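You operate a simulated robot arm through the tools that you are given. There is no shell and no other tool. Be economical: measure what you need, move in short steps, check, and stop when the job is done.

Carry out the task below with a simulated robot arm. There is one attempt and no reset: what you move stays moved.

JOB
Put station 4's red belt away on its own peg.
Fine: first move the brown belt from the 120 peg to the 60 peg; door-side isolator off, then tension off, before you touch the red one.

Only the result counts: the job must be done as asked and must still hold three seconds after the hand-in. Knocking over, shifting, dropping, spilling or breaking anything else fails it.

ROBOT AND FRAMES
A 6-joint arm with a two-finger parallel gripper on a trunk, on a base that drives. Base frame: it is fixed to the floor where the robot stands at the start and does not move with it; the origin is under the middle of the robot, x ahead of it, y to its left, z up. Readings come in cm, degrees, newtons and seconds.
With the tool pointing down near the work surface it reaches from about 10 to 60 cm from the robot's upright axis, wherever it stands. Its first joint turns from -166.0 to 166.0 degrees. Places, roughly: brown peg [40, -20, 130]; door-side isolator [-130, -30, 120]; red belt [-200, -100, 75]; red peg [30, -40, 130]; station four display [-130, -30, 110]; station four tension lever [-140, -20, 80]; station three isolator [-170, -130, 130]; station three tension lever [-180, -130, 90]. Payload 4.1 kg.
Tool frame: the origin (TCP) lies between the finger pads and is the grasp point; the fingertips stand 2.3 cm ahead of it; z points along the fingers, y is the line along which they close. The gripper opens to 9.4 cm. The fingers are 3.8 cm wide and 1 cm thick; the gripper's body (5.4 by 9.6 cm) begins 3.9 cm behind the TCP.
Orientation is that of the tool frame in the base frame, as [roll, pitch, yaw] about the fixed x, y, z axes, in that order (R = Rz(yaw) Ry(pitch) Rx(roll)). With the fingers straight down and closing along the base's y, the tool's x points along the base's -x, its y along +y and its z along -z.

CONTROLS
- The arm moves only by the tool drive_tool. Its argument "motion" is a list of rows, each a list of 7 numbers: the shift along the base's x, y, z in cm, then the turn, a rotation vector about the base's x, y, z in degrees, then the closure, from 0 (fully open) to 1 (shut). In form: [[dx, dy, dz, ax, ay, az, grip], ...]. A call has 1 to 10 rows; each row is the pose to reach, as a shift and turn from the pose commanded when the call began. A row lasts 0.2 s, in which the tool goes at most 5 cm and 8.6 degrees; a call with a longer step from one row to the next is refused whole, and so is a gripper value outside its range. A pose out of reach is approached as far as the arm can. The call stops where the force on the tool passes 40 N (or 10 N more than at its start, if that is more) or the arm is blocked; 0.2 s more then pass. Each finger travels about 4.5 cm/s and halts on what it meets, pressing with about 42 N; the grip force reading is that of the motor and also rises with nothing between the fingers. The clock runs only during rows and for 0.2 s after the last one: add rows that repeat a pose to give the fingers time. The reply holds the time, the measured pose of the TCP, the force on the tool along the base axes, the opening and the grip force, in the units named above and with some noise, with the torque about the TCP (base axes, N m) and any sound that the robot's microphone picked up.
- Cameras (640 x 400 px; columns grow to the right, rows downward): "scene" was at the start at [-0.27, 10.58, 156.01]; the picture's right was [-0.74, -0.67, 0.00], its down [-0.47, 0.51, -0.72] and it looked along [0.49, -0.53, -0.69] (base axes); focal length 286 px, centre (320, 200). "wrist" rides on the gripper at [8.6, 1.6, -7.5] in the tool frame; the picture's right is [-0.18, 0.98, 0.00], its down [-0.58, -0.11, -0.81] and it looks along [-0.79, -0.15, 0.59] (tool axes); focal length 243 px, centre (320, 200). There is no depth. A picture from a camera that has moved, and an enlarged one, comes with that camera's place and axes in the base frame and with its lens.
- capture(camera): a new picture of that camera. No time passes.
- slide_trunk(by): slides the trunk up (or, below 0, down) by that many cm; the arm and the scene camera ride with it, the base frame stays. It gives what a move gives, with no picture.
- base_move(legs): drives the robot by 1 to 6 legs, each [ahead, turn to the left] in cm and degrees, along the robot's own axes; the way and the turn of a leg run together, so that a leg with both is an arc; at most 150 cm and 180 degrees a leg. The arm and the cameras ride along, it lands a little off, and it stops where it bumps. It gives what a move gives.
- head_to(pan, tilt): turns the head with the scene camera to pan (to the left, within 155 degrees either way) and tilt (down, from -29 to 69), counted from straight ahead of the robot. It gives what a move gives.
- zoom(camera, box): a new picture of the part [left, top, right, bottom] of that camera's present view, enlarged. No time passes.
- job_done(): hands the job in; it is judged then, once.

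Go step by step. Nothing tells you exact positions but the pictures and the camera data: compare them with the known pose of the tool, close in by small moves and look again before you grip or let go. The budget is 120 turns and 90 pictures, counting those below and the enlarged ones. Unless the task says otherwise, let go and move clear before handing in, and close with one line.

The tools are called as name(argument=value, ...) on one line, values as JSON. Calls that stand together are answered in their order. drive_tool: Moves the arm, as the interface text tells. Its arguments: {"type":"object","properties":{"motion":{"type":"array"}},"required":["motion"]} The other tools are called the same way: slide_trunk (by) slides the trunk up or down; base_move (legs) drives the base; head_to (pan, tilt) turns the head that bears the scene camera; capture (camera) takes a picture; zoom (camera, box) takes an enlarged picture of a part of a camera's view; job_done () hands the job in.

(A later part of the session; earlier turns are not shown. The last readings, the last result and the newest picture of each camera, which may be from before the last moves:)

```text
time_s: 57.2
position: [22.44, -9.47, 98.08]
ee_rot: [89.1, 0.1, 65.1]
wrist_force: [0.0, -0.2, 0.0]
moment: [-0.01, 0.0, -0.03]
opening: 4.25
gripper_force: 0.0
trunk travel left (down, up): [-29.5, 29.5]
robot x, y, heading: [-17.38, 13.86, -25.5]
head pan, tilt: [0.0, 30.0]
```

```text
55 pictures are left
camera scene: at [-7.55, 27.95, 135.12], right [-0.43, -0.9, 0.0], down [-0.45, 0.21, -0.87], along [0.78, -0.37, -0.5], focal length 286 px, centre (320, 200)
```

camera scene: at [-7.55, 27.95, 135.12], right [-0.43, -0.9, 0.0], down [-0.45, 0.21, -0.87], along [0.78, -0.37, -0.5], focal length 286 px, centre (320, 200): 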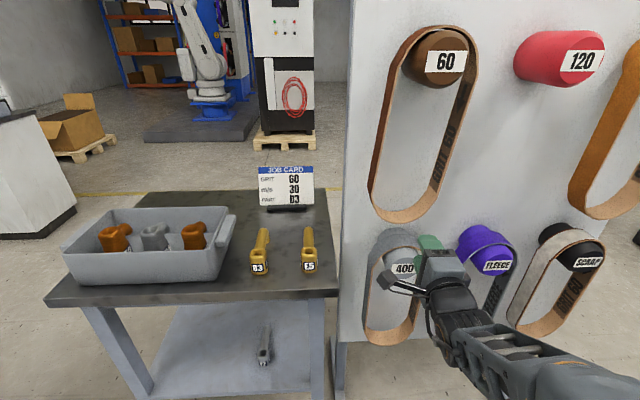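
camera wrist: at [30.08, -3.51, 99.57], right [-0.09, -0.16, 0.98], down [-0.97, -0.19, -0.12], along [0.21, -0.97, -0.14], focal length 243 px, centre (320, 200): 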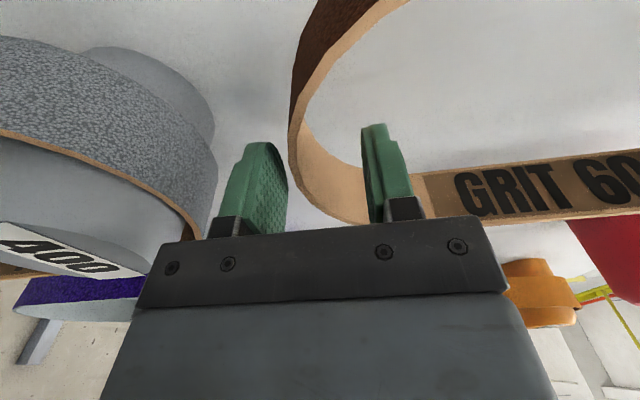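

The brown belt is on its own peg. Now I'll back away and look at station 4's panel.

base_move(legs=[[-15, 0]])

head_to(pan=-130, tilt=20)

capture(camera="scene")

zoom(camera="scene", box=[220, 120, 420, 300])

```text
time_s: 58.6
position: [8.56, -2.74, 98.04]
ee_rot: [89.1, 0.1, 65.0]
wrist_force: [-0.3, -0.9, -0.8]
moment: [0.02, -0.01, 0.03]
opening: 4.21
gripper_force: 0.1
trunk travel left (down, up): [-29.5, 29.5]
robot x, y, heading: [-31.52, 20.82, -25.4]
head pan, tilt: [0.0, 30.0]
```

```text
time_s: 60.7
position: [8.57, -2.85, 98.12]
ee_rot: [89.0, 0.2, 65.1]
wrist_force: [-1.0, 0.0, 0.5]
moment: [-0.01, -0.05, 0.01]
opening: 4.21
gripper_force: 0.1
trunk travel left (down, up): [-29.5, 29.5]
robot x, y, heading: [-31.71, 21.05, -25.4]
head pan, tilt: [-130.0, 20.0]
```

```text
54 pictures are left
camera scene: at [-38.21, 34.51, 136.73], right [-0.42, 0.91, 0.0], down [0.31, 0.14, -0.94], along [-0.85, -0.39, -0.34], focal length 286 px, centre (320, 200)
```

scene: 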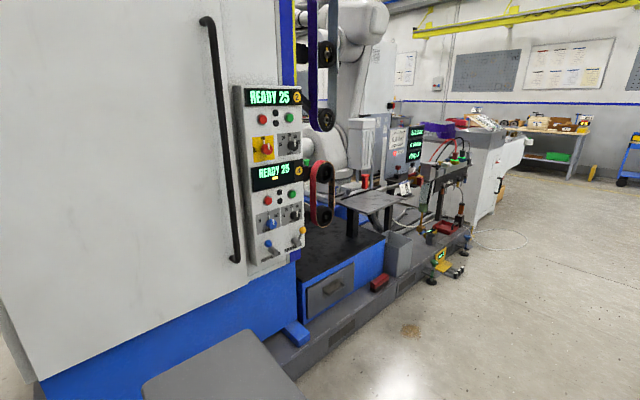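

```text
2.22 times, centred on (320, 210) of scene
camera zoom: at [-38.21, 34.51, 136.73], right [-0.42, 0.91, 0.0], down [0.31, 0.14, -0.94], along [-0.85, -0.39, -0.34], focal length 636 px, centre (320, 178)
```

zoom: 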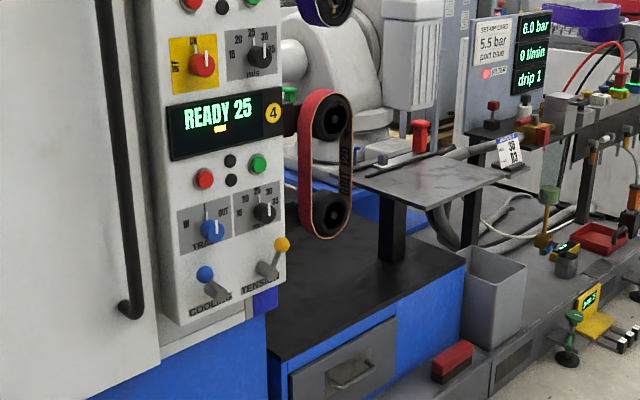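

The near side of the machine has a two-station panel (badges 2 and 4), with a red belt on rollers beside it. I'll zoom in closer on the details.

zoom(camera="scene", box=[230, 80, 350, 160])

zoom(camera="scene", box=[235, 155, 355, 275])

```text
5.00 times, centred on (290, 120) of scene
camera zoom: at [-38.21, 34.51, 136.73], right [-0.42, 0.91, 0.0], down [0.31, 0.14, -0.94], along [-0.85, -0.39, -0.34], focal length 1430 px, centre (470, 600)
```

zoom: 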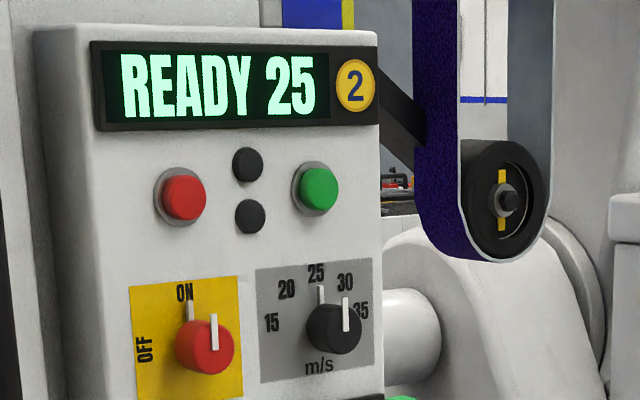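

```text
3.33 times, centred on (295, 215) of scene
camera zoom: at [-38.21, 34.51, 136.73], right [-0.42, 0.91, 0.0], down [0.31, 0.14, -0.94], along [-0.85, -0.39, -0.34], focal length 953 px, centre (403, 150)
```

zoom: 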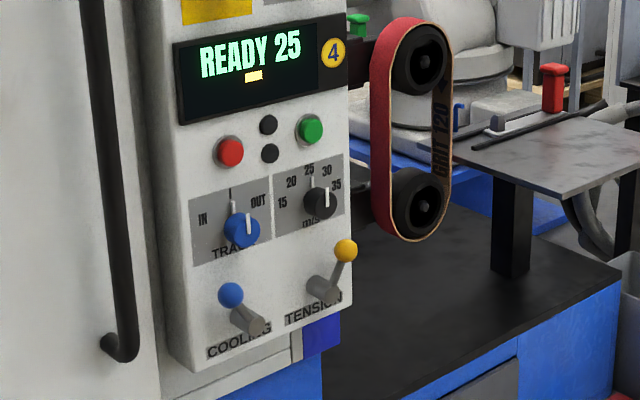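

Station 4's red GRIT 120 belt is right beside this panel. The isolator (red knob on yellow, at ON) is near (-130, -30, 118) and the tension lever is near (-129, -16, 84). I'll drive around to face the panel.

base_move(legs=[[0, 150], [0, 33], [35, 0]])

head_to(pan=40, tilt=20)

capture(camera="scene")

```text
time_s: 70.7
position: [-104.57, 58.47, 98.06]
ee_rot: [88.9, 0.2, -113.8]
wrist_force: [-0.1, 0.7, -0.4]
moment: [0.01, 0.02, -0.03]
opening: 4.23
gripper_force: 0.0
trunk travel left (down, up): [-29.5, 29.5]
robot x, y, heading: [-63.95, 35.87, 155.5]
head pan, tilt: [-130.0, 20.0]
```

```text
time_s: 73.3
position: [-104.62, 58.45, 98.1]
ee_rot: [88.9, 0.2, -113.8]
wrist_force: [0.0, -0.9, -0.4]
moment: [0.01, -0.01, 0.01]
opening: 4.23
gripper_force: 0.1
trunk travel left (down, up): [-29.5, 29.5]
robot x, y, heading: [-63.76, 35.39, 155.7]
head pan, tilt: [40.0, 20.0]
```

```text
50 pictures are left
camera scene: at [-74.2, 15.39, 136.73], right [-0.27, 0.96, 0.0], down [0.33, 0.09, -0.94], along [-0.9, -0.26, -0.34], focal length 286 px, centre (320, 200)
```

scene: 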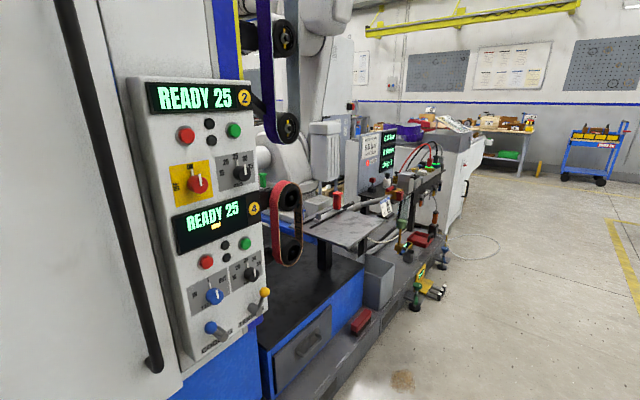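

I place the knob near (-121, -24, 120), with the panel facing about azimuth 57°. I'll drive forward a little, turn to heading -123°, and raise the trunk to knob height.

base_move(legs=[[11.7, 0], [0, 81.4]])

slide_trunk(by=21.5)

head_to(pan=0, tilt=30)

capture(camera="scene")

```text
time_s: 77.9
position: [-104.73, 4.77, 98.12]
ee_rot: [89.0, 0.2, -34.5]
wrist_force: [0.5, 0.1, -0.3]
moment: [0.0, 0.0, 0.01]
opening: 4.23
gripper_force: 0.0
trunk travel left (down, up): [-29.5, 29.5]
robot x, y, heading: [-74.88, 40.5, -124.7]
head pan, tilt: [40.0, 20.0]
```

```text
time_s: 80.2
position: [-104.78, 4.74, 119.56]
ee_rot: [89.0, 0.2, -34.6]
wrist_force: [0.0, 0.0, -0.7]
moment: [-0.02, 0.03, 0.01]
opening: 4.22
gripper_force: 0.1
trunk travel left (down, up): [-51.0, 8.0]
robot x, y, heading: [-74.56, 40.41, -125.1]
head pan, tilt: [40.0, 20.0]
```

```text
time_s: 81.3
position: [-104.8, 4.81, 119.54]
ee_rot: [89.0, 0.1, -34.6]
wrist_force: [-0.3, -0.3, -0.4]
moment: [0.01, 0.01, 0.0]
opening: 4.24
gripper_force: 0.0
trunk travel left (down, up): [-51.0, 8.0]
robot x, y, heading: [-74.73, 40.69, -125.1]
head pan, tilt: [0.0, 30.0]
```

```text
49 pictures are left
camera scene: at [-62.67, 28.34, 156.62], right [-0.82, 0.57, 0.0], down [0.29, 0.41, -0.87], along [-0.5, -0.71, -0.5], focal length 286 px, centre (320, 200)
```

scene: 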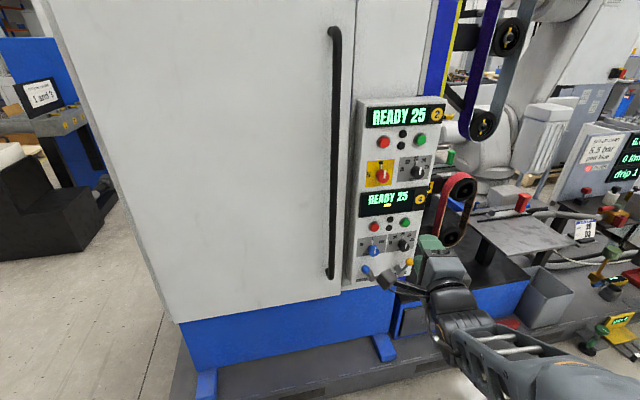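

From this frontal view, the knob is at about (-126, -27.4, 118.3) and the panel faces azimuth ≈ 68°. I'll reposition to face it squarely, about 22 cm short.

base_move(legs=[[0, -38.9], [22.4, 0], [0, 51.6]])

capture(camera="scene")

capture(camera="wrist")

```text
time_s: 87.0
position: [-119.84, -5.37, 119.56]
ee_rot: [89.1, 0.2, -25.3]
wrist_force: [-0.2, 0.8, 0.2]
moment: [-0.04, 0.0, 0.0]
opening: 4.24
gripper_force: 0.1
trunk travel left (down, up): [-51.0, 8.0]
robot x, y, heading: [-95.77, 34.39, -115.8]
head pan, tilt: [0.0, 30.0]
```

```text
48 pictures are left
camera scene: at [-82.03, 24.61, 156.62], right [-0.9, 0.43, 0.0], down [0.22, 0.45, -0.87], along [-0.38, -0.78, -0.5], focal length 286 px, centre (320, 200)
```

scene: 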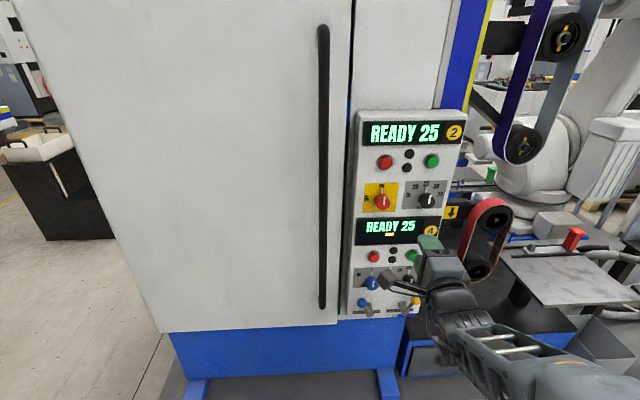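

```text
47 pictures are left
camera wrist: at [-108.77, -2.43, 121.07], right [-0.16, 0.09, 0.98], down [-0.18, 0.98, -0.12], along [-0.97, -0.2, -0.14], focal length 243 px, centre (320, 200)
```

wrist: 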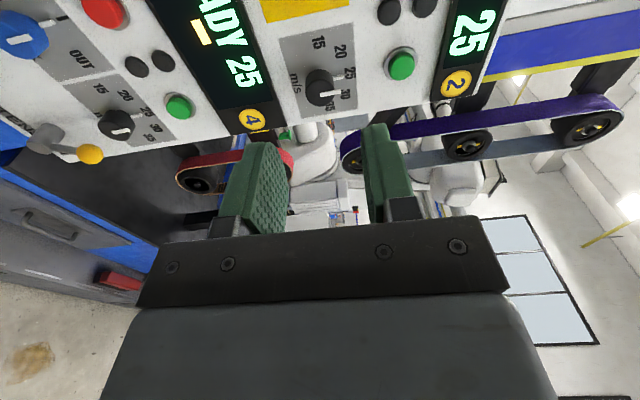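

I'm facing the panel, with the tool about 2.5 cm right of the knob axis. I'll turn 4° left, open to about 7 cm, and pre-roll the tool +45° so there is room for a 90° counter-clockwise twist.

base_move(legs=[[0, 4]])

drive_tool(motion=[[0, 0, 0, -2.7, -7, 0, 0.4], [0, 0, 0, -5.4, -14, 0, 0.25], [0, 0, 0, -8.1, -21, 0, 0.25], [0, 0, 0, -10.7, -28, 0, 0.25], [0, 0, 0, -13.4, -35, 0, 0.25], [0, 0, 0, -16.1, -42, 0, 0.25], [0, 0, 0, -16.1, -42, 0, 0.25]])

capture(camera="scene")

capture(camera="wrist")

```text
time_s: 87.9
position: [-116.8, -6.99, 119.46]
ee_rot: [89.0, 0.3, -21.3]
wrist_force: [0.6, 0.3, -0.2]
moment: [0.02, 0.01, -0.02]
opening: 4.22
gripper_force: 0.0
trunk travel left (down, up): [-51.0, 8.0]
robot x, y, heading: [-96.11, 34.51, -111.7]
head pan, tilt: [0.0, 30.0]
```

```text
time_s: 89.5
position: [-116.92, -6.89, 119.52]
ee_rot: [89.4, -44.9, -21.1]
wrist_force: [0.1, -0.5, 0.1]
moment: [-0.01, -0.01, 0.0]
opening: 7.06
gripper_force: 0.1
trunk travel left (down, up): [-51.0, 8.0]
robot x, y, heading: [-96.14, 34.48, -111.5]
head pan, tilt: [0.0, 30.0]
```

```text
46 pictures are left
camera scene: at [-81.36, 25.62, 156.62], right [-0.93, 0.37, 0.0], down [0.18, 0.46, -0.87], along [-0.32, -0.81, -0.5], focal length 286 px, centre (320, 200)
```

scene: 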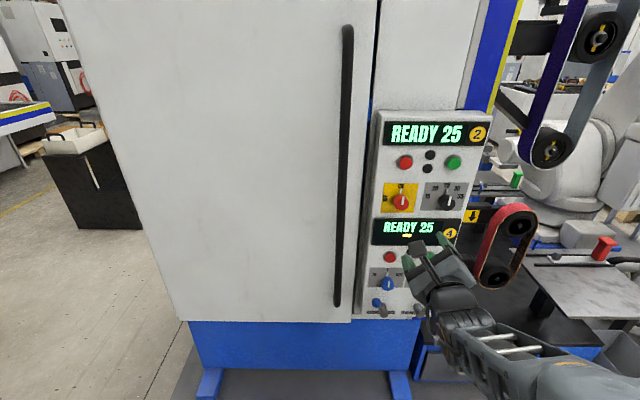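

```text
45 pictures are left
camera wrist: at [-109.62, -1.91, 126.81], right [-0.76, 0.31, 0.57], down [-0.02, 0.87, -0.49], along [-0.64, -0.39, -0.66], focal length 243 px, centre (320, 200)
```

wrist: 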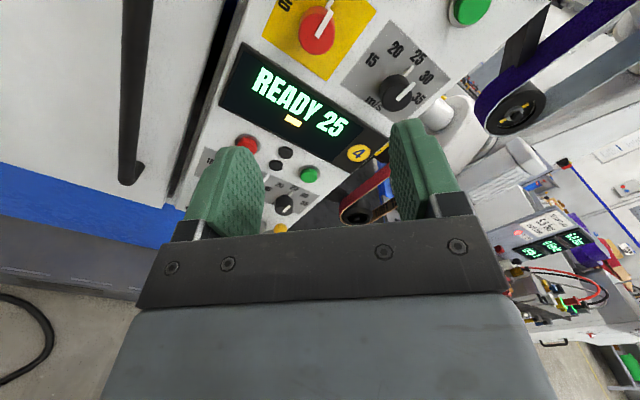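

Knob located at about (-125.5, -27.5, 118.2), 22 cm ahead. I'll trim sideways and down, and move 14 cm closer.

drive_tool(motion=[[-0.8, 0.3, -1.3, 0, 0, 0, 0.25], [-0.8, 0.3, -1.3, 0, 0, 0, 0.25]])

base_move(legs=[[14, 0]])

capture(camera="wrist")

capture(camera="scene")

```text
time_s: 90.1
position: [-117.82, -7.02, 118.24]
ee_rot: [89.3, -44.8, -21.5]
wrist_force: [-0.2, 0.0, 0.1]
moment: [0.02, 0.05, -0.03]
opening: 7.03
gripper_force: 0.0
out of reach, approached as far as the arm can: row 1, 2
trunk travel left (down, up): [-51.0, 8.0]
robot x, y, heading: [-95.92, 34.61, -111.8]
head pan, tilt: [0.0, 30.0]
```

```text
time_s: 91.4
position: [-122.7, -19.99, 118.29]
ee_rot: [89.4, -44.7, -21.2]
wrist_force: [0.6, 0.0, 0.4]
moment: [0.0, 0.01, -0.01]
opening: 7.04
gripper_force: 0.1
trunk travel left (down, up): [-51.0, 8.0]
robot x, y, heading: [-101.02, 21.72, -111.3]
head pan, tilt: [0.0, 30.0]
```

```text
44 pictures are left
camera wrist: at [-115.32, -14.93, 125.53], right [-0.76, 0.31, 0.57], down [-0.02, 0.87, -0.49], along [-0.65, -0.39, -0.66], focal length 243 px, centre (320, 200)
```

wrist: 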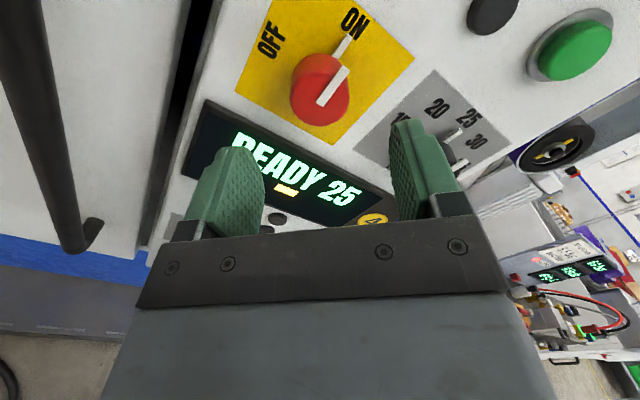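

```text
43 pictures are left
camera scene: at [-86.41, 12.79, 156.62], right [-0.93, 0.36, 0.0], down [0.18, 0.47, -0.87], along [-0.32, -0.81, -0.5], focal length 286 px, centre (320, 200)
```

scene: 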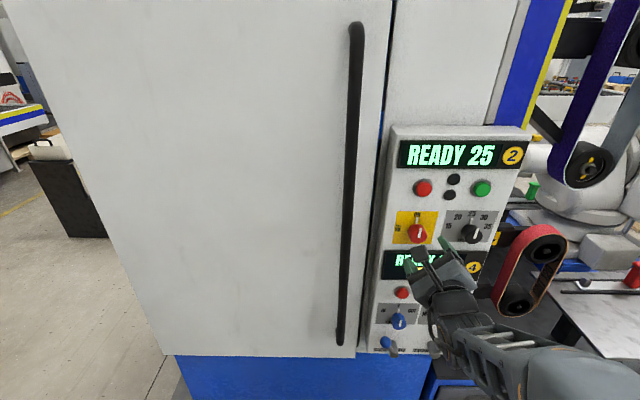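

The tool axis is aligned with the knob to within about half a cm; its face is some 7.9 cm ahead. I'll move 7 cm in so the pads straddle the knob.

base_move(legs=[[7, 0]])

capture(camera="wrist")

```text
time_s: 92.4
position: [-125.32, -26.38, 118.35]
ee_rot: [89.4, -44.8, -21.3]
wrist_force: [-0.6, 0.6, 0.6]
moment: [0.0, -0.01, 0.0]
opening: 7.04
gripper_force: 0.1
trunk travel left (down, up): [-51.0, 8.0]
robot x, y, heading: [-103.41, 14.94, -111.6]
head pan, tilt: [0.0, 30.0]
```

```text
42 pictures are left
camera wrist: at [-117.95, -21.45, 125.51], right [-0.76, 0.31, 0.57], down [-0.01, 0.87, -0.49], along [-0.65, -0.38, -0.66], focal length 243 px, centre (320, 200)
```

wrist: 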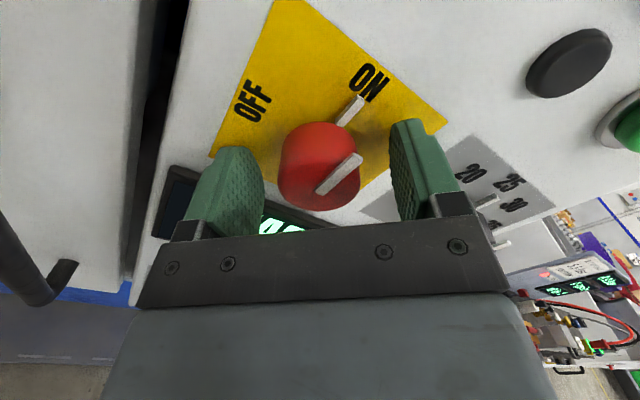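

The knob sits centred between the pads. I'll close on it and twist counter-clockwise toward OFF.

drive_tool(motion=[[0, 0, 0, 0, 0, 0, 0.4], [0, 0, 0, 0, 0, 0, 0.55], [0, 0, 0, 0, 0, 0, 0.7], [0, 0, 0, 0, 0, 0, 0.8], [0, 0, 0, 0, 0, 0, 0.8]])

drive_tool(motion=[[0, 0, 0, 2.9, 7.5, 0, 0.8], [0, 0, 0, 5.8, 15, 0, 0.8], [0, 0, 0, 8.7, 22.4, 0, 0.8], [0, 0, 0, 11.6, 29.8, 0, 0.8], [0, 0, 0, 14.5, 37.3, 0, 0.8], [0, 0, 0, 17.4, 44.7, 0, 0.8], [0, 0, 0, 20.4, 52.2, 0, 0.8], [0, 0, 0, 23.3, 59.7, 0, 0.8], [0, 0, 0, 26.2, 67.1, 0, 0.8], [0, 0, 0, 29, 74.6, 0, 0.8]])

capture(camera="wrist")

```text
time_s: 93.6
position: [-125.27, -26.53, 118.39]
ee_rot: [89.5, -44.8, -21.3]
wrist_force: [0.4, 1.3, 0.1]
moment: [0.0, 0.03, 0.07]
opening: 3.72
gripper_force: 44.7
trunk travel left (down, up): [-51.0, 8.0]
robot x, y, heading: [-103.1, 15.41, -111.5]
head pan, tilt: [0.0, 30.0]
```

```text
time_s: 95.8
position: [-125.38, -26.38, 118.62]
ee_rot: [88.8, 35.5, -21.7]
wrist_force: [-5.2, -2.9, 30.0]
moment: [1.07, -0.52, -0.08]
opening: 3.76
gripper_force: 45.2
trunk travel left (down, up): [-51.0, 8.0]
robot x, y, heading: [-103.31, 15.12, -111.7]
head pan, tilt: [0.0, 30.0]
```

```text
41 pictures are left
camera wrist: at [-115.29, -22.44, 114.83], right [0.4, -0.14, 0.91], down [-0.21, 0.95, 0.24], along [-0.89, -0.29, 0.35], focal length 243 px, centre (320, 200)
```

wrist: 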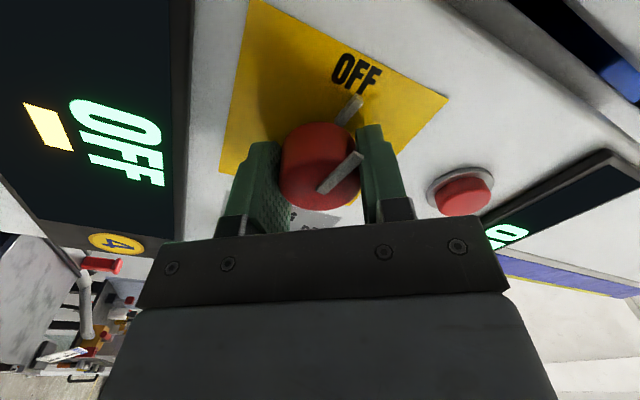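

The display now reads OFF and the pointer is at OFF. I'll release, back off, and look at the panel.

drive_tool(motion=[[0, 0, 0, 0, 0, 0, 0.6], [0, 0, 0, 0, 0, 0, 0.4], [0, 0, 0, 0, 0, 0, 0.3], [0, 0, 0, 0, 0, 0, 0.3]])

base_move(legs=[[-14, 0]])

zoom(camera="scene", box=[350, 90, 590, 370])

```text
time_s: 96.8
position: [-125.31, -26.35, 118.28]
ee_rot: [89.4, 35.3, -21.3]
wrist_force: [-0.6, -0.6, -0.8]
moment: [-0.02, 0.02, 0.01]
opening: 6.6
gripper_force: 0.1
trunk travel left (down, up): [-51.0, 8.0]
robot x, y, heading: [-103.7, 14.88, -111.6]
head pan, tilt: [0.0, 30.0]
```

```text
time_s: 98.2
position: [-120.2, -13.23, 118.31]
ee_rot: [89.3, 35.4, -21.2]
wrist_force: [0.4, -0.6, 0.7]
moment: [0.0, 0.01, -0.02]
opening: 6.58
gripper_force: 0.0
trunk travel left (down, up): [-51.0, 8.0]
robot x, y, heading: [-98.07, 28.34, -111.4]
head pan, tilt: [0.0, 30.0]
```

```text
1.43 times, centred on (470, 230) of scene
camera zoom: at [-83.75, 19.53, 156.62], right [-0.93, 0.36, 0.0], down [0.18, 0.47, -0.87], along [-0.32, -0.81, -0.5], focal length 408 px, centre (106, 157)
```

zoom: 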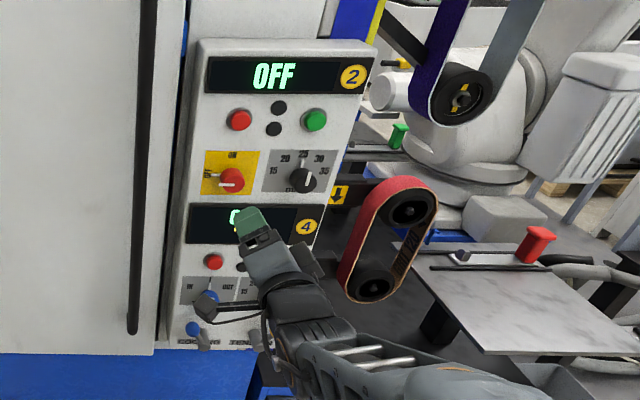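

The isolator is OFF. Next is the tension lever; I'll shift the trunk down and get a clear view of the lever.

slide_trunk(by=-22)

capture(camera="wrist")

capture(camera="scene")

```text
time_s: 100.5
position: [-120.15, -13.3, 96.33]
ee_rot: [89.3, 35.4, -21.2]
wrist_force: [0.6, -0.5, -0.8]
moment: [0.03, -0.02, -0.01]
opening: 6.59
gripper_force: 0.1
trunk travel left (down, up): [-29.0, 30.0]
robot x, y, heading: [-98.1, 28.28, -111.7]
head pan, tilt: [0.0, 30.0]
```

```text
39 pictures are left
camera wrist: at [-110.01, -9.33, 92.63], right [0.39, -0.14, 0.91], down [-0.22, 0.95, 0.24], along [-0.89, -0.29, 0.34], focal length 243 px, centre (320, 200)
```

wrist: 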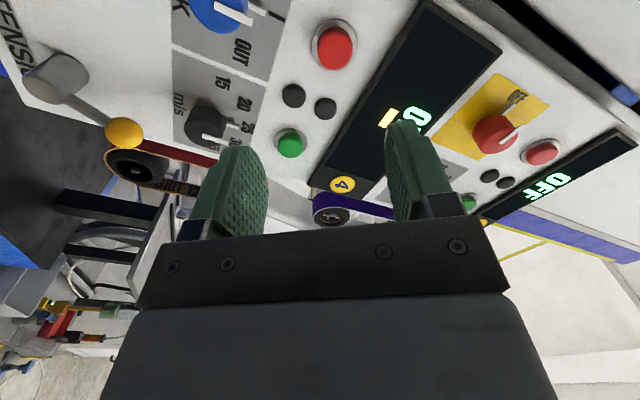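

```text
38 pictures are left
camera scene: at [-83.78, 19.48, 134.62], right [-0.93, 0.36, 0.0], down [0.18, 0.47, -0.87], along [-0.32, -0.81, -0.5], focal length 286 px, centre (320, 200)
```

scene: 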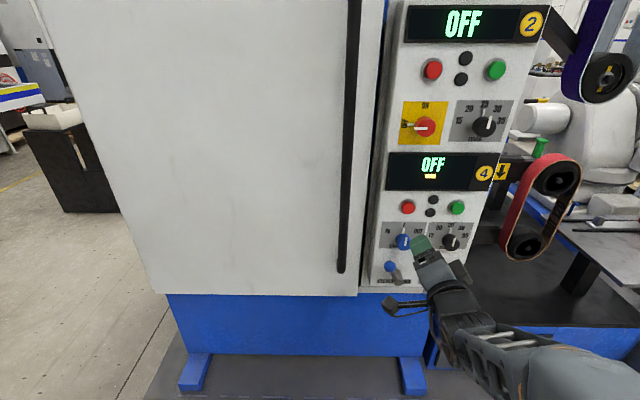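

Display 4 reads OFF with a small yellow bar still lit (perhaps tension). The gripper hides the lever, so I'll back off and turn a bit to see it.

base_move(legs=[[-12, 0], [0, -13]])

capture(camera="scene")

zoom(camera="scene", box=[300, 160, 440, 280])

```text
time_s: 102.5
position: [-124.39, 4.04, 96.31]
ee_rot: [89.3, 35.3, -34.2]
wrist_force: [0.1, -0.6, 0.2]
moment: [0.02, -0.01, 0.0]
opening: 6.57
gripper_force: 0.1
trunk travel left (down, up): [-29.0, 30.0]
robot x, y, heading: [-93.84, 39.93, -124.4]
head pan, tilt: [0.0, 30.0]
```

```text
37 pictures are left
camera scene: at [-81.7, 27.8, 134.62], right [-0.83, 0.56, 0.0], down [0.28, 0.41, -0.87], along [-0.49, -0.71, -0.5], focal length 286 px, centre (320, 200)
```

scene: 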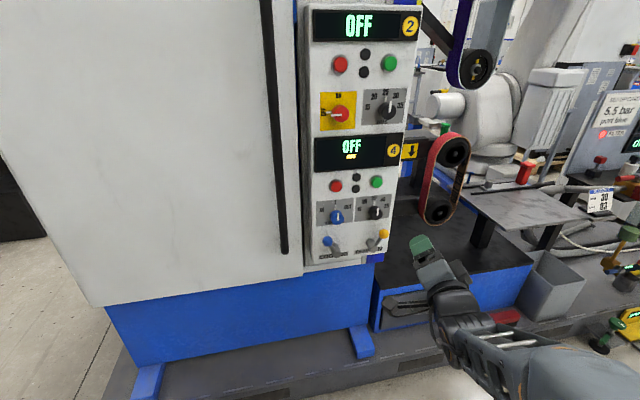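

```text
3.33 times, centred on (370, 220) of scene
camera zoom: at [-81.7, 27.8, 134.62], right [-0.83, 0.56, 0.0], down [0.28, 0.41, -0.87], along [-0.49, -0.71, -0.5], focal length 953 px, centre (153, 133)
```

zoom: 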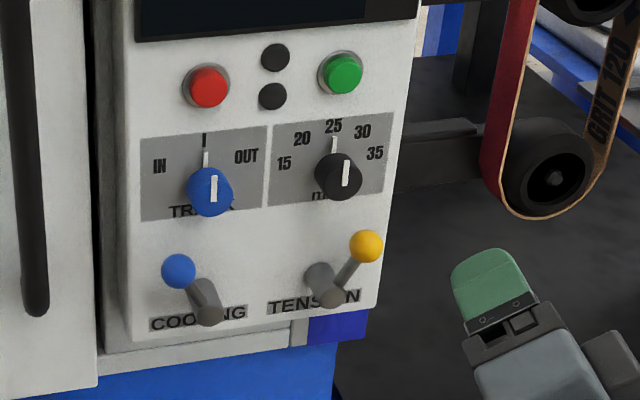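

The tension lever's yellow ball points up-right (about 34° off vertical) near (-139.5, -20.4, 80.4); OFF should be the other side. I'll check the display icon and drive to a spot in front, right of the ball.

zoom(camera="scene", box=[310, 130, 420, 170])

base_move(legs=[[0, -33.4], [21.1, 0], [0, 47]])

slide_trunk(by=-16)

drive_tool(motion=[[-1.8, 0.7, 0, -2.5, -6.5, 0, 0.5], [-3.7, 1.4, 0, -5, -13.1, 0, 0.7], [-5.6, 2.1, 0, -7.5, -19.6, 0, 0.9], [-5.6, 2.1, 0, -10, -26.2, 0, 1], [-5.6, 2.1, 0, -12.5, -32.7, 0, 1], [-5.6, 2.1, 0, -12.5, -32.7, 0, 1]])

capture(camera="wrist")

capture(camera="scene")

```text
5.82 times, centred on (365, 150) of scene
camera zoom: at [-81.7, 27.8, 134.62], right [-0.83, 0.56, 0.0], down [0.28, 0.41, -0.87], along [-0.49, -0.71, -0.5], focal length 1664 px, centre (58, 491)
```

zoom: 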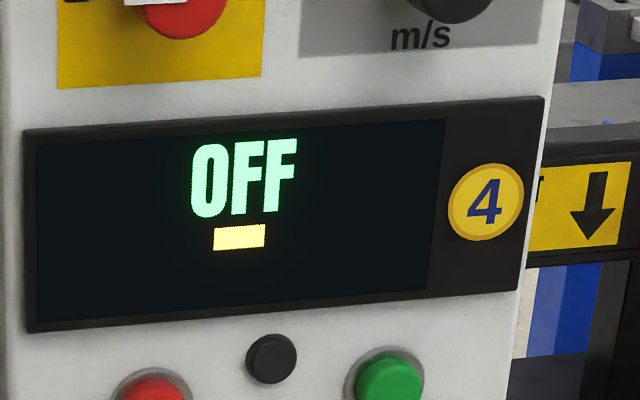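

```text
time_s: 107.9
position: [-136.14, -9.29, 96.35]
ee_rot: [89.3, 35.2, -22.3]
wrist_force: [0.5, 0.0, -0.4]
moment: [-0.01, -0.01, 0.01]
opening: 6.55
gripper_force: 0.1
trunk travel left (down, up): [-29.0, 30.0]
robot x, y, heading: [-113.88, 32.3, -112.5]
head pan, tilt: [0.0, 30.0]
```

```text
time_s: 109.8
position: [-136.07, -9.24, 80.32]
ee_rot: [89.3, 35.3, -22.2]
wrist_force: [0.8, 0.0, 0.0]
moment: [-0.01, 0.0, -0.02]
opening: 6.59
gripper_force: 0.0
trunk travel left (down, up): [-13.0, 46.0]
robot x, y, heading: [-113.47, 32.21, -112.5]
head pan, tilt: [0.0, 30.0]
```

```text
time_s: 111.2
position: [-141.8, -7.12, 80.35]
ee_rot: [90.0, 0.2, -22.1]
wrist_force: [0.2, 1.2, 0.5]
moment: [-0.01, 0.03, 0.0]
opening: 0.0
gripper_force: 42.5
trunk travel left (down, up): [-13.0, 46.0]
robot x, y, heading: [-113.56, 32.07, -112.6]
head pan, tilt: [0.0, 30.0]
```

```text
34 pictures are left
camera wrist: at [-131.01, -3.62, 82.0], right [-0.17, 0.07, 0.98], down [-0.24, 0.97, -0.11], along [-0.96, -0.25, -0.15], focal length 243 px, centre (320, 200)
```

wrist: 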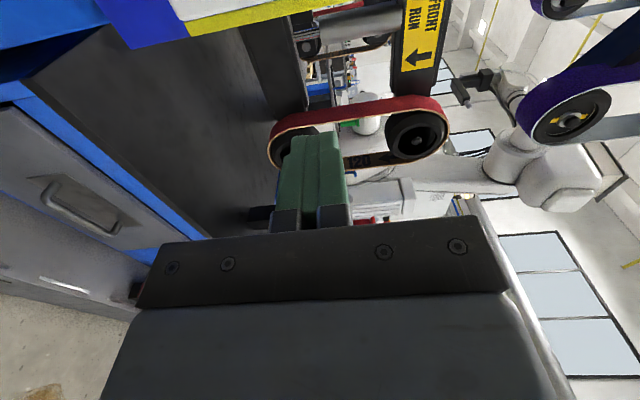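

```text
33 pictures are left
camera scene: at [-99.22, 22.81, 118.62], right [-0.92, 0.38, 0.0], down [0.19, 0.46, -0.87], along [-0.33, -0.8, -0.5], focal length 286 px, centre (320, 200)
```

scene: 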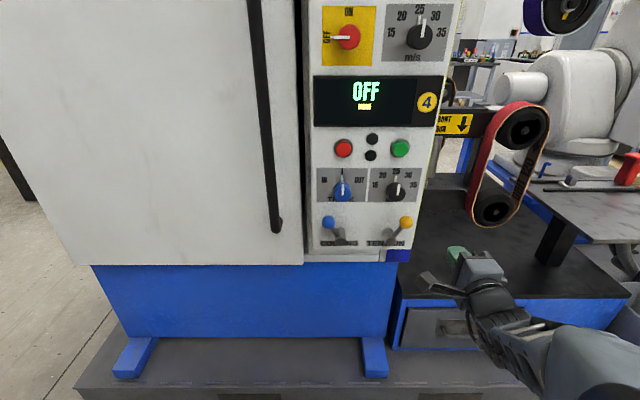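

The ball is about 8 cm left of the tool and 10 cm ahead at z ≈ 82. I'll raise the tool slightly and advance 8 cm to stand beside it.

slide_trunk(by=1.3)

base_move(legs=[[8, 0]])

zoom(camera="scene", box=[310, 160, 550, 330])

capture(camera="wrist")

```text
time_s: 111.8
position: [-141.77, -7.26, 81.68]
ee_rot: [90.0, 0.3, -22.1]
wrist_force: [0.1, -0.3, 1.0]
moment: [-0.03, 0.0, 0.0]
opening: 0.0
gripper_force: 41.6
trunk travel left (down, up): [-14.3, 44.7]
robot x, y, heading: [-113.61, 31.95, -112.6]
head pan, tilt: [0.0, 30.0]
```

```text
time_s: 112.8
position: [-144.91, -14.54, 81.65]
ee_rot: [90.1, 0.4, -22.1]
wrist_force: [0.0, 0.4, 0.2]
moment: [-0.02, 0.01, -0.01]
opening: 0.0
gripper_force: 42.1
trunk travel left (down, up): [-14.3, 44.7]
robot x, y, heading: [-116.21, 24.81, -112.4]
head pan, tilt: [0.0, 30.0]
```

```text
2.35 times, centred on (430, 245) of scene
camera zoom: at [-102.29, 15.41, 119.92], right [-0.92, 0.38, 0.0], down [0.19, 0.46, -0.87], along [-0.33, -0.8, -0.5], focal length 673 px, centre (61, 94)
```

zoom: 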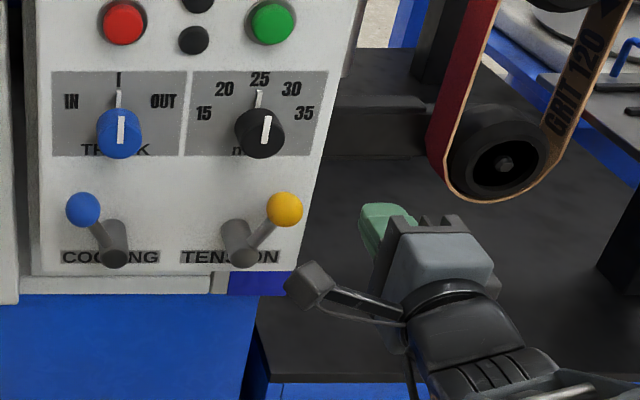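

```text
31 pictures are left
camera wrist: at [-134.09, -11.01, 83.29], right [-0.17, 0.07, 0.98], down [-0.24, 0.97, -0.1], along [-0.96, -0.25, -0.15], focal length 243 px, centre (320, 200)
```

wrist: 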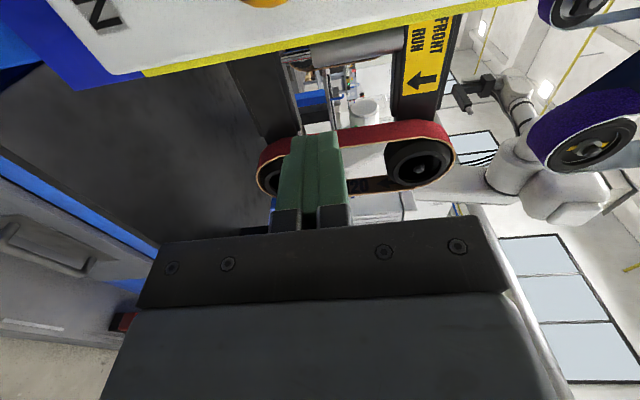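

The ball is about at (-138.7, -19.8, 81.1); the fingertips need about 1.5 cm more depth and a 4 cm gap remains sideways. I'll turn the base 4° left while inching forward, then look.

base_move(legs=[[1.2, 0], [0, 3.5]])

zoom(camera="scene", box=[310, 160, 550, 330])

```text
time_s: 114.0
position: [-142.87, -17.41, 81.52]
ee_rot: [90.1, 0.3, -18.5]
wrist_force: [-0.2, -1.1, 1.6]
moment: [0.0, 0.02, 0.02]
opening: 0.0
gripper_force: 42.0
trunk travel left (down, up): [-14.3, 44.7]
robot x, y, heading: [-117.16, 23.45, -109.2]
head pan, tilt: [0.0, 30.0]
```

```text
2.35 times, centred on (430, 245) of scene
camera zoom: at [-102.2, 15.2, 119.92], right [-0.95, 0.32, 0.0], down [0.16, 0.47, -0.87], along [-0.28, -0.82, -0.5], focal length 673 px, centre (61, 94)
```

zoom: 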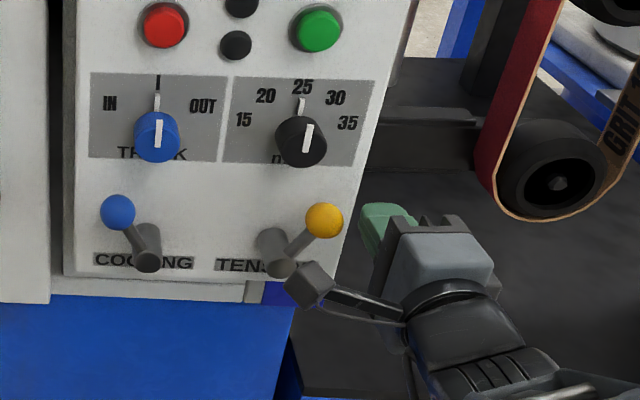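

The fingertip is right beside the ball at the correct height. I'll push left along the lever's arc in small steps.

drive_tool(motion=[[0.9, -0.33, 0, 0, 0, 0, 1], [1.8, -0.67, 0.1, 0, 0, 0, 1], [2.7, -1, 0.4, 0, 0, 0, 1], [3.6, -1.33, 0.7, 0, 0, 0, 1], [4.5, -1.67, 0.9, 0, 0, 0, 1], [5.4, -2, 0.9, 0, 0, 0, 1], [6.3, -2.33, 0.7, 0, 0, 0, 1], [7.2, -2.67, 0.4, 0, 0, 0, 1]])

zoom(camera="scene", box=[300, 80, 540, 330])

```text
time_s: 115.8
position: [-136.12, -19.7, 82.27]
ee_rot: [90.0, 0.3, -18.1]
wrist_force: [-1.3, 0.1, 0.6]
moment: [0.01, -0.03, -0.03]
opening: 0.0
gripper_force: 41.9
out of reach, approached as far as the arm can: row 8
trunk travel left (down, up): [-14.3, 44.7]
robot x, y, heading: [-117.61, 23.58, -108.9]
head pan, tilt: [0.0, 30.0]
```

```text
1.60 times, centred on (420, 205) of scene
camera zoom: at [-102.21, 15.21, 119.92], right [-0.95, 0.32, 0.0], down [0.16, 0.47, -0.87], along [-0.28, -0.82, -0.5], focal length 458 px, centre (160, 192)
```

zoom: 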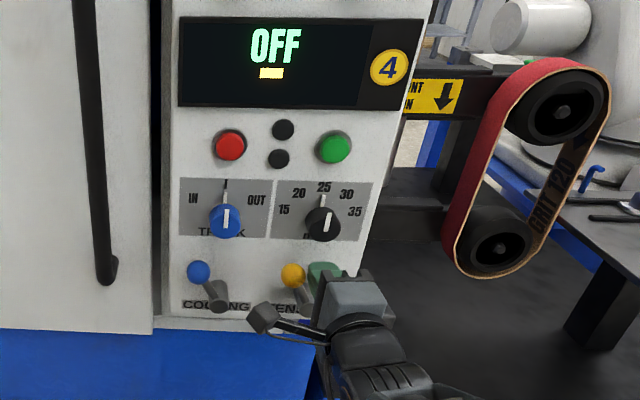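

The ball has passed over to the upper left but isn't fully across yet. I'll nudge it further with a small left turn of the base.

base_move(legs=[[0, 2.5]])

zoom(camera="scene", box=[300, 80, 540, 330])

```text
time_s: 116.6
position: [-135.98, -19.72, 82.32]
ee_rot: [90.4, -0.2, -17.9]
wrist_force: [-11.6, 4.5, -0.2]
moment: [0.04, 0.09, -0.21]
opening: 0.0
gripper_force: 41.5
trunk travel left (down, up): [-14.3, 44.7]
robot x, y, heading: [-116.98, 23.01, -108.3]
head pan, tilt: [0.0, 30.0]
stopped in leg 1: the force on the tool passed its limit at 52 N (the readings are from after the stop); the commanded pose is now the measured one
```

```text
1.60 times, centred on (420, 205) of scene
camera zoom: at [-102.19, 15.45, 119.94], right [-0.95, 0.31, 0.0], down [0.16, 0.47, -0.87], along [-0.27, -0.82, -0.5], focal length 458 px, centre (160, 192)
```

zoom: 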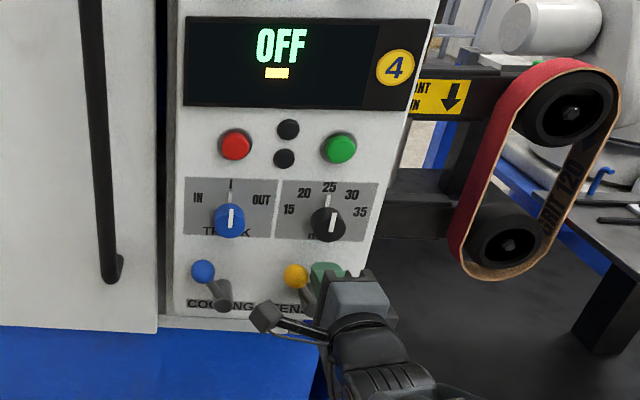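

The lever hit its end stop, and the belt now looks slack on its rollers. I'll ease away and back off to inspect it.

drive_tool(motion=[[-1, 0.4, 0, 0, 0, 0, 1], [-2, 0.8, 0, 0, 0, 0, 1]])

base_move(legs=[[-15, 0]])

capture(camera="scene")

zoom(camera="scene", box=[310, 60, 550, 260])

```text
time_s: 117.2
position: [-137.73, -18.94, 82.19]
ee_rot: [90.3, -0.1, -17.8]
wrist_force: [-0.2, -0.3, 0.4]
moment: [-0.01, 0.01, -0.01]
opening: 0.02
gripper_force: 42.1
trunk travel left (down, up): [-14.3, 44.7]
robot x, y, heading: [-117.06, 23.63, -107.9]
head pan, tilt: [0.0, 30.0]
```

```text
time_s: 118.6
position: [-133.22, -4.46, 82.22]
ee_rot: [90.4, -0.1, -17.9]
wrist_force: [-0.3, 0.7, -0.9]
moment: [0.02, -0.03, -0.01]
opening: 0.0
gripper_force: 41.7
trunk travel left (down, up): [-14.3, 44.7]
robot x, y, heading: [-112.33, 37.94, -108.1]
head pan, tilt: [0.0, 30.0]
```

```text
27 pictures are left
camera scene: at [-97.36, 29.87, 119.92], right [-0.95, 0.31, 0.0], down [0.16, 0.47, -0.87], along [-0.27, -0.82, -0.5], focal length 286 px, centre (320, 200)
```

scene: 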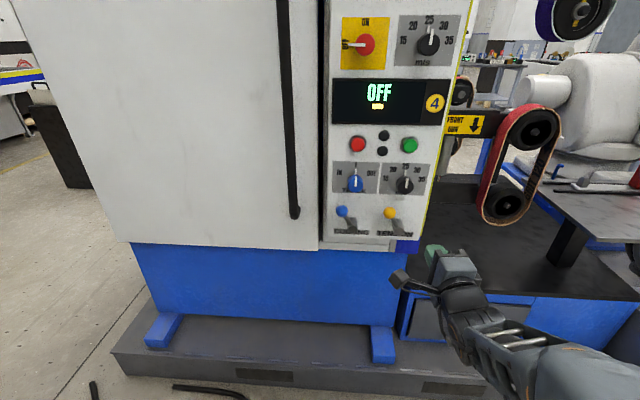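

```text
2.00 times, centred on (430, 160) of scene
camera zoom: at [-97.36, 29.87, 119.92], right [-0.95, 0.31, 0.0], down [0.16, 0.47, -0.87], along [-0.27, -0.82, -0.5], focal length 572 px, centre (100, 280)
```

zoom: 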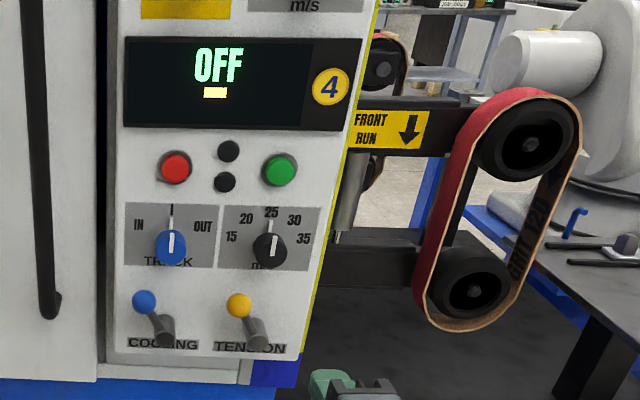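

The tension lever is over and the near belt's lower roller rose, leaving the belt slack, so this one is station 4's. There's another belt behind on the far side, so I'll zoom in to check both.

zoom(camera="scene", box=[430, 60, 590, 240])

```text
2.22 times, centred on (510, 150) of scene
camera zoom: at [-97.36, 29.87, 119.92], right [-0.95, 0.31, 0.0], down [0.16, 0.47, -0.87], along [-0.27, -0.82, -0.5], focal length 636 px, centre (-102, 311)
```

zoom: 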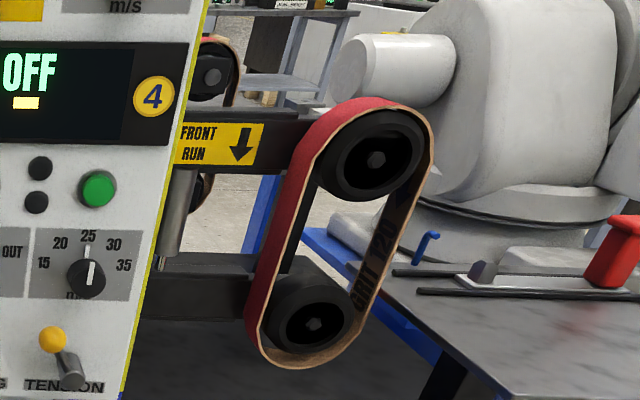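

Both rollers stand apart vertically with the slack red loop around them (upper axle about z 95, lower about z 70). I plan to grip the left run at mid-height, so I'll roll the tool +90° to close horizontally with the camera on top.

drive_tool(motion=[[-0.5, 0.2, 0, -2.6, -8.1, 0, 0.9], [-1, 0.4, 0, -5.2, -16.2, 0, 0.7], [-1.5, 0.6, 0, -7.8, -24.3, 0, 0.5], [-2, 0.8, 0, -10.4, -32.4, 0, 0.45], [-2.5, 1, 0, -13, -40.5, 0, 0.45], [-3, 1.1, 0, -15.7, -48.6, 0, 0.45], [-3.5, 1.3, 0, -18.3, -56.6, 0, 0.45], [-4, 1.5, 0, -20.9, -64.7, 0, 0.45], [-4.5, 1.7, 0, -23.5, -72.8, 0, 0.45], [-5, 1.9, 0, -26.1, -80.9, 0, 0.45]])

drive_tool(motion=[[0, 0, 0, -1.5, -4.7, 0, 0.45], [0, 0, 0, -1.5, -4.7, 0, 0.45]])

```text
time_s: 120.8
position: [-138.09, -2.62, 82.23]
ee_rot: [91.0, -85.4, -18.6]
wrist_force: [0.0, 0.4, 0.1]
moment: [0.0, 0.01, -0.02]
opening: 5.17
gripper_force: 0.1
trunk travel left (down, up): [-14.3, 44.7]
robot x, y, heading: [-112.23, 38.27, -108.2]
head pan, tilt: [0.0, 30.0]
```

```text
time_s: 121.4
position: [-138.21, -2.68, 82.13]
ee_rot: [61.5, -90.0, 11.0]
wrist_force: [-0.5, -0.6, 0.7]
moment: [0.02, 0.03, 0.02]
opening: 5.17
gripper_force: 0.1
trunk travel left (down, up): [-14.3, 44.7]
robot x, y, heading: [-112.34, 37.78, -108.3]
head pan, tilt: [0.0, 30.0]
```

The roll works fully with the camera on top. The belt sits about 20 cm deeper than the panel and behind a low table, so I'll back around to a spot squarely in front of it.

base_move(legs=[[0, 40.2], [-40, 0], [0, -42], [33, 0]])

head_to(pan=-8, tilt=32)

capture(camera="scene")

capture(camera="wrist")

```text
time_s: 129.5
position: [-166.99, 4.39, 82.17]
ee_rot: [-137.0, -89.8, -153.8]
wrist_force: [-0.2, 0.4, 0.3]
moment: [0.0, -0.03, 0.01]
opening: 5.14
gripper_force: 0.1
trunk travel left (down, up): [-14.3, 44.7]
robot x, y, heading: [-139.3, 43.7, -111.2]
head pan, tilt: [0.0, 30.0]
```

```text
time_s: 130.2
position: [-166.93, 4.33, 82.2]
ee_rot: [-140.9, -90.0, -149.6]
wrist_force: [0.0, -0.4, 0.7]
moment: [-0.04, -0.01, 0.02]
opening: 5.16
gripper_force: 0.0
trunk travel left (down, up): [-14.3, 44.7]
robot x, y, heading: [-139.0, 43.75, -111.2]
head pan, tilt: [-8.0, 32.0]
```

```text
24 pictures are left
camera scene: at [-125.51, 35.06, 119.61], right [-0.87, 0.49, 0.0], down [0.26, 0.46, -0.85], along [-0.42, -0.74, -0.53], focal length 286 px, centre (320, 200)
```

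scene: 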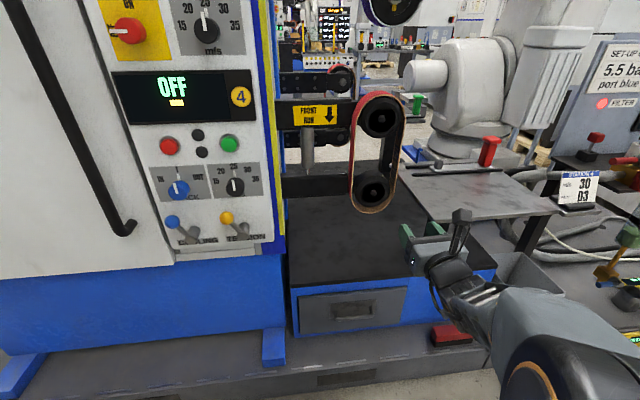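

```text
23 pictures are left
camera wrist: at [-165.85, 11.7, 90.83], right [-0.92, 0.35, -0.19], down [0.39, 0.72, -0.58], along [-0.07, -0.61, -0.79], focal length 243 px, centre (320, 200)
```

wrist: 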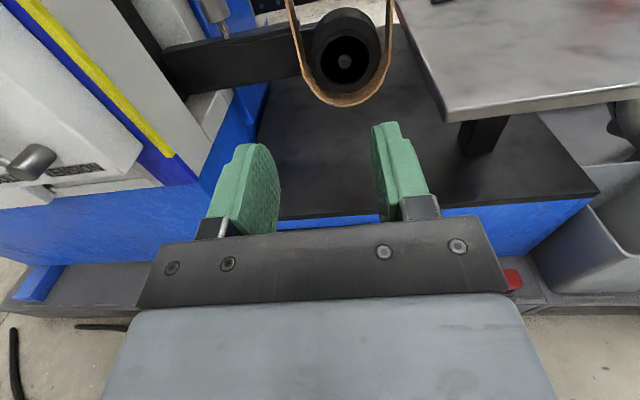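

The rollers' faces are at about (-181.4, -28.2), with z 72 and 96; the belt's left run is at r ≈ 153.2 and its front edge at n ≈ -90. The plinth prevents driving close, so I'll test extending the arm forward 15 cm.

drive_tool(motion=[[-1.2, -3.3, 0.4, 0, 0, 0, 0.45], [-2.4, -6.6, 0.8, 0, 0, 0, 0.45], [-3.6, -9.7, 1.2, 0, 0, 0, 0.45], [-4.7, -12.6, 1.6, 0, 0, 0, 0.45], [-5.5, -14.6, 1.8, 0, 0, 0, 0.45], [-5.5, -14.6, 1.8, 0, 0, 0, 0.45]])

```text
time_s: 131.6
position: [-172.74, -10.32, 83.99]
ee_rot: [-142.7, -90.0, -147.9]
wrist_force: [0.4, -0.3, -0.5]
moment: [-0.01, -0.02, -0.02]
opening: 5.19
gripper_force: 0.1
trunk travel left (down, up): [-14.3, 44.7]
robot x, y, heading: [-138.92, 43.64, -111.4]
head pan, tilt: [-8.0, 32.0]
```

The arm extends without trouble to 62 cm. I'll shift the tool 5 cm left to line up with the left run and drive 12 cm closer.

drive_tool(motion=[[2.3, -0.9, 0, 0, 0, 0, 0.45], [4.6, -1.75, 0, 0, 0, 0, 0.45], [4.6, -1.75, 0, 0, 0, 0, 0.45]])

base_move(legs=[[11, 0]])

capture(camera="wrist")

capture(camera="scene")

```text
time_s: 132.4
position: [-167.72, -12.21, 84.04]
ee_rot: [-146.2, -89.9, -144.4]
wrist_force: [0.3, -0.1, -0.3]
moment: [0.04, 0.04, 0.02]
opening: 5.17
gripper_force: 0.0
trunk travel left (down, up): [-14.3, 44.7]
robot x, y, heading: [-138.65, 43.37, -111.3]
head pan, tilt: [-8.0, 32.0]
```

```text
time_s: 133.6
position: [-171.79, -22.31, 84.01]
ee_rot: [-138.5, -89.9, -152.1]
wrist_force: [-0.1, 0.3, -0.1]
moment: [-0.03, 0.02, 0.03]
opening: 5.19
gripper_force: 0.1
trunk travel left (down, up): [-14.3, 44.7]
robot x, y, heading: [-142.99, 33.01, -111.6]
head pan, tilt: [-8.0, 32.0]
```

```text
22 pictures are left
camera wrist: at [-170.66, -14.87, 92.71], right [-0.92, 0.35, -0.19], down [0.39, 0.72, -0.58], along [-0.07, -0.61, -0.79], focal length 243 px, centre (320, 200)
```

wrist: 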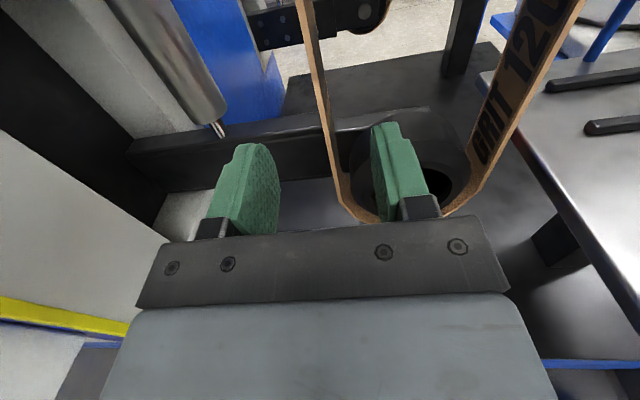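

```text
21 pictures are left
camera scene: at [-129.53, 24.85, 119.61], right [-0.87, 0.49, 0.0], down [0.26, 0.46, -0.85], along [-0.42, -0.74, -0.53], focal length 286 px, centre (320, 200)
```

scene: 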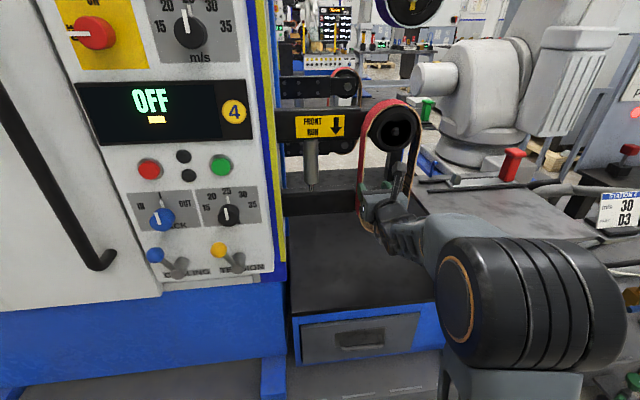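

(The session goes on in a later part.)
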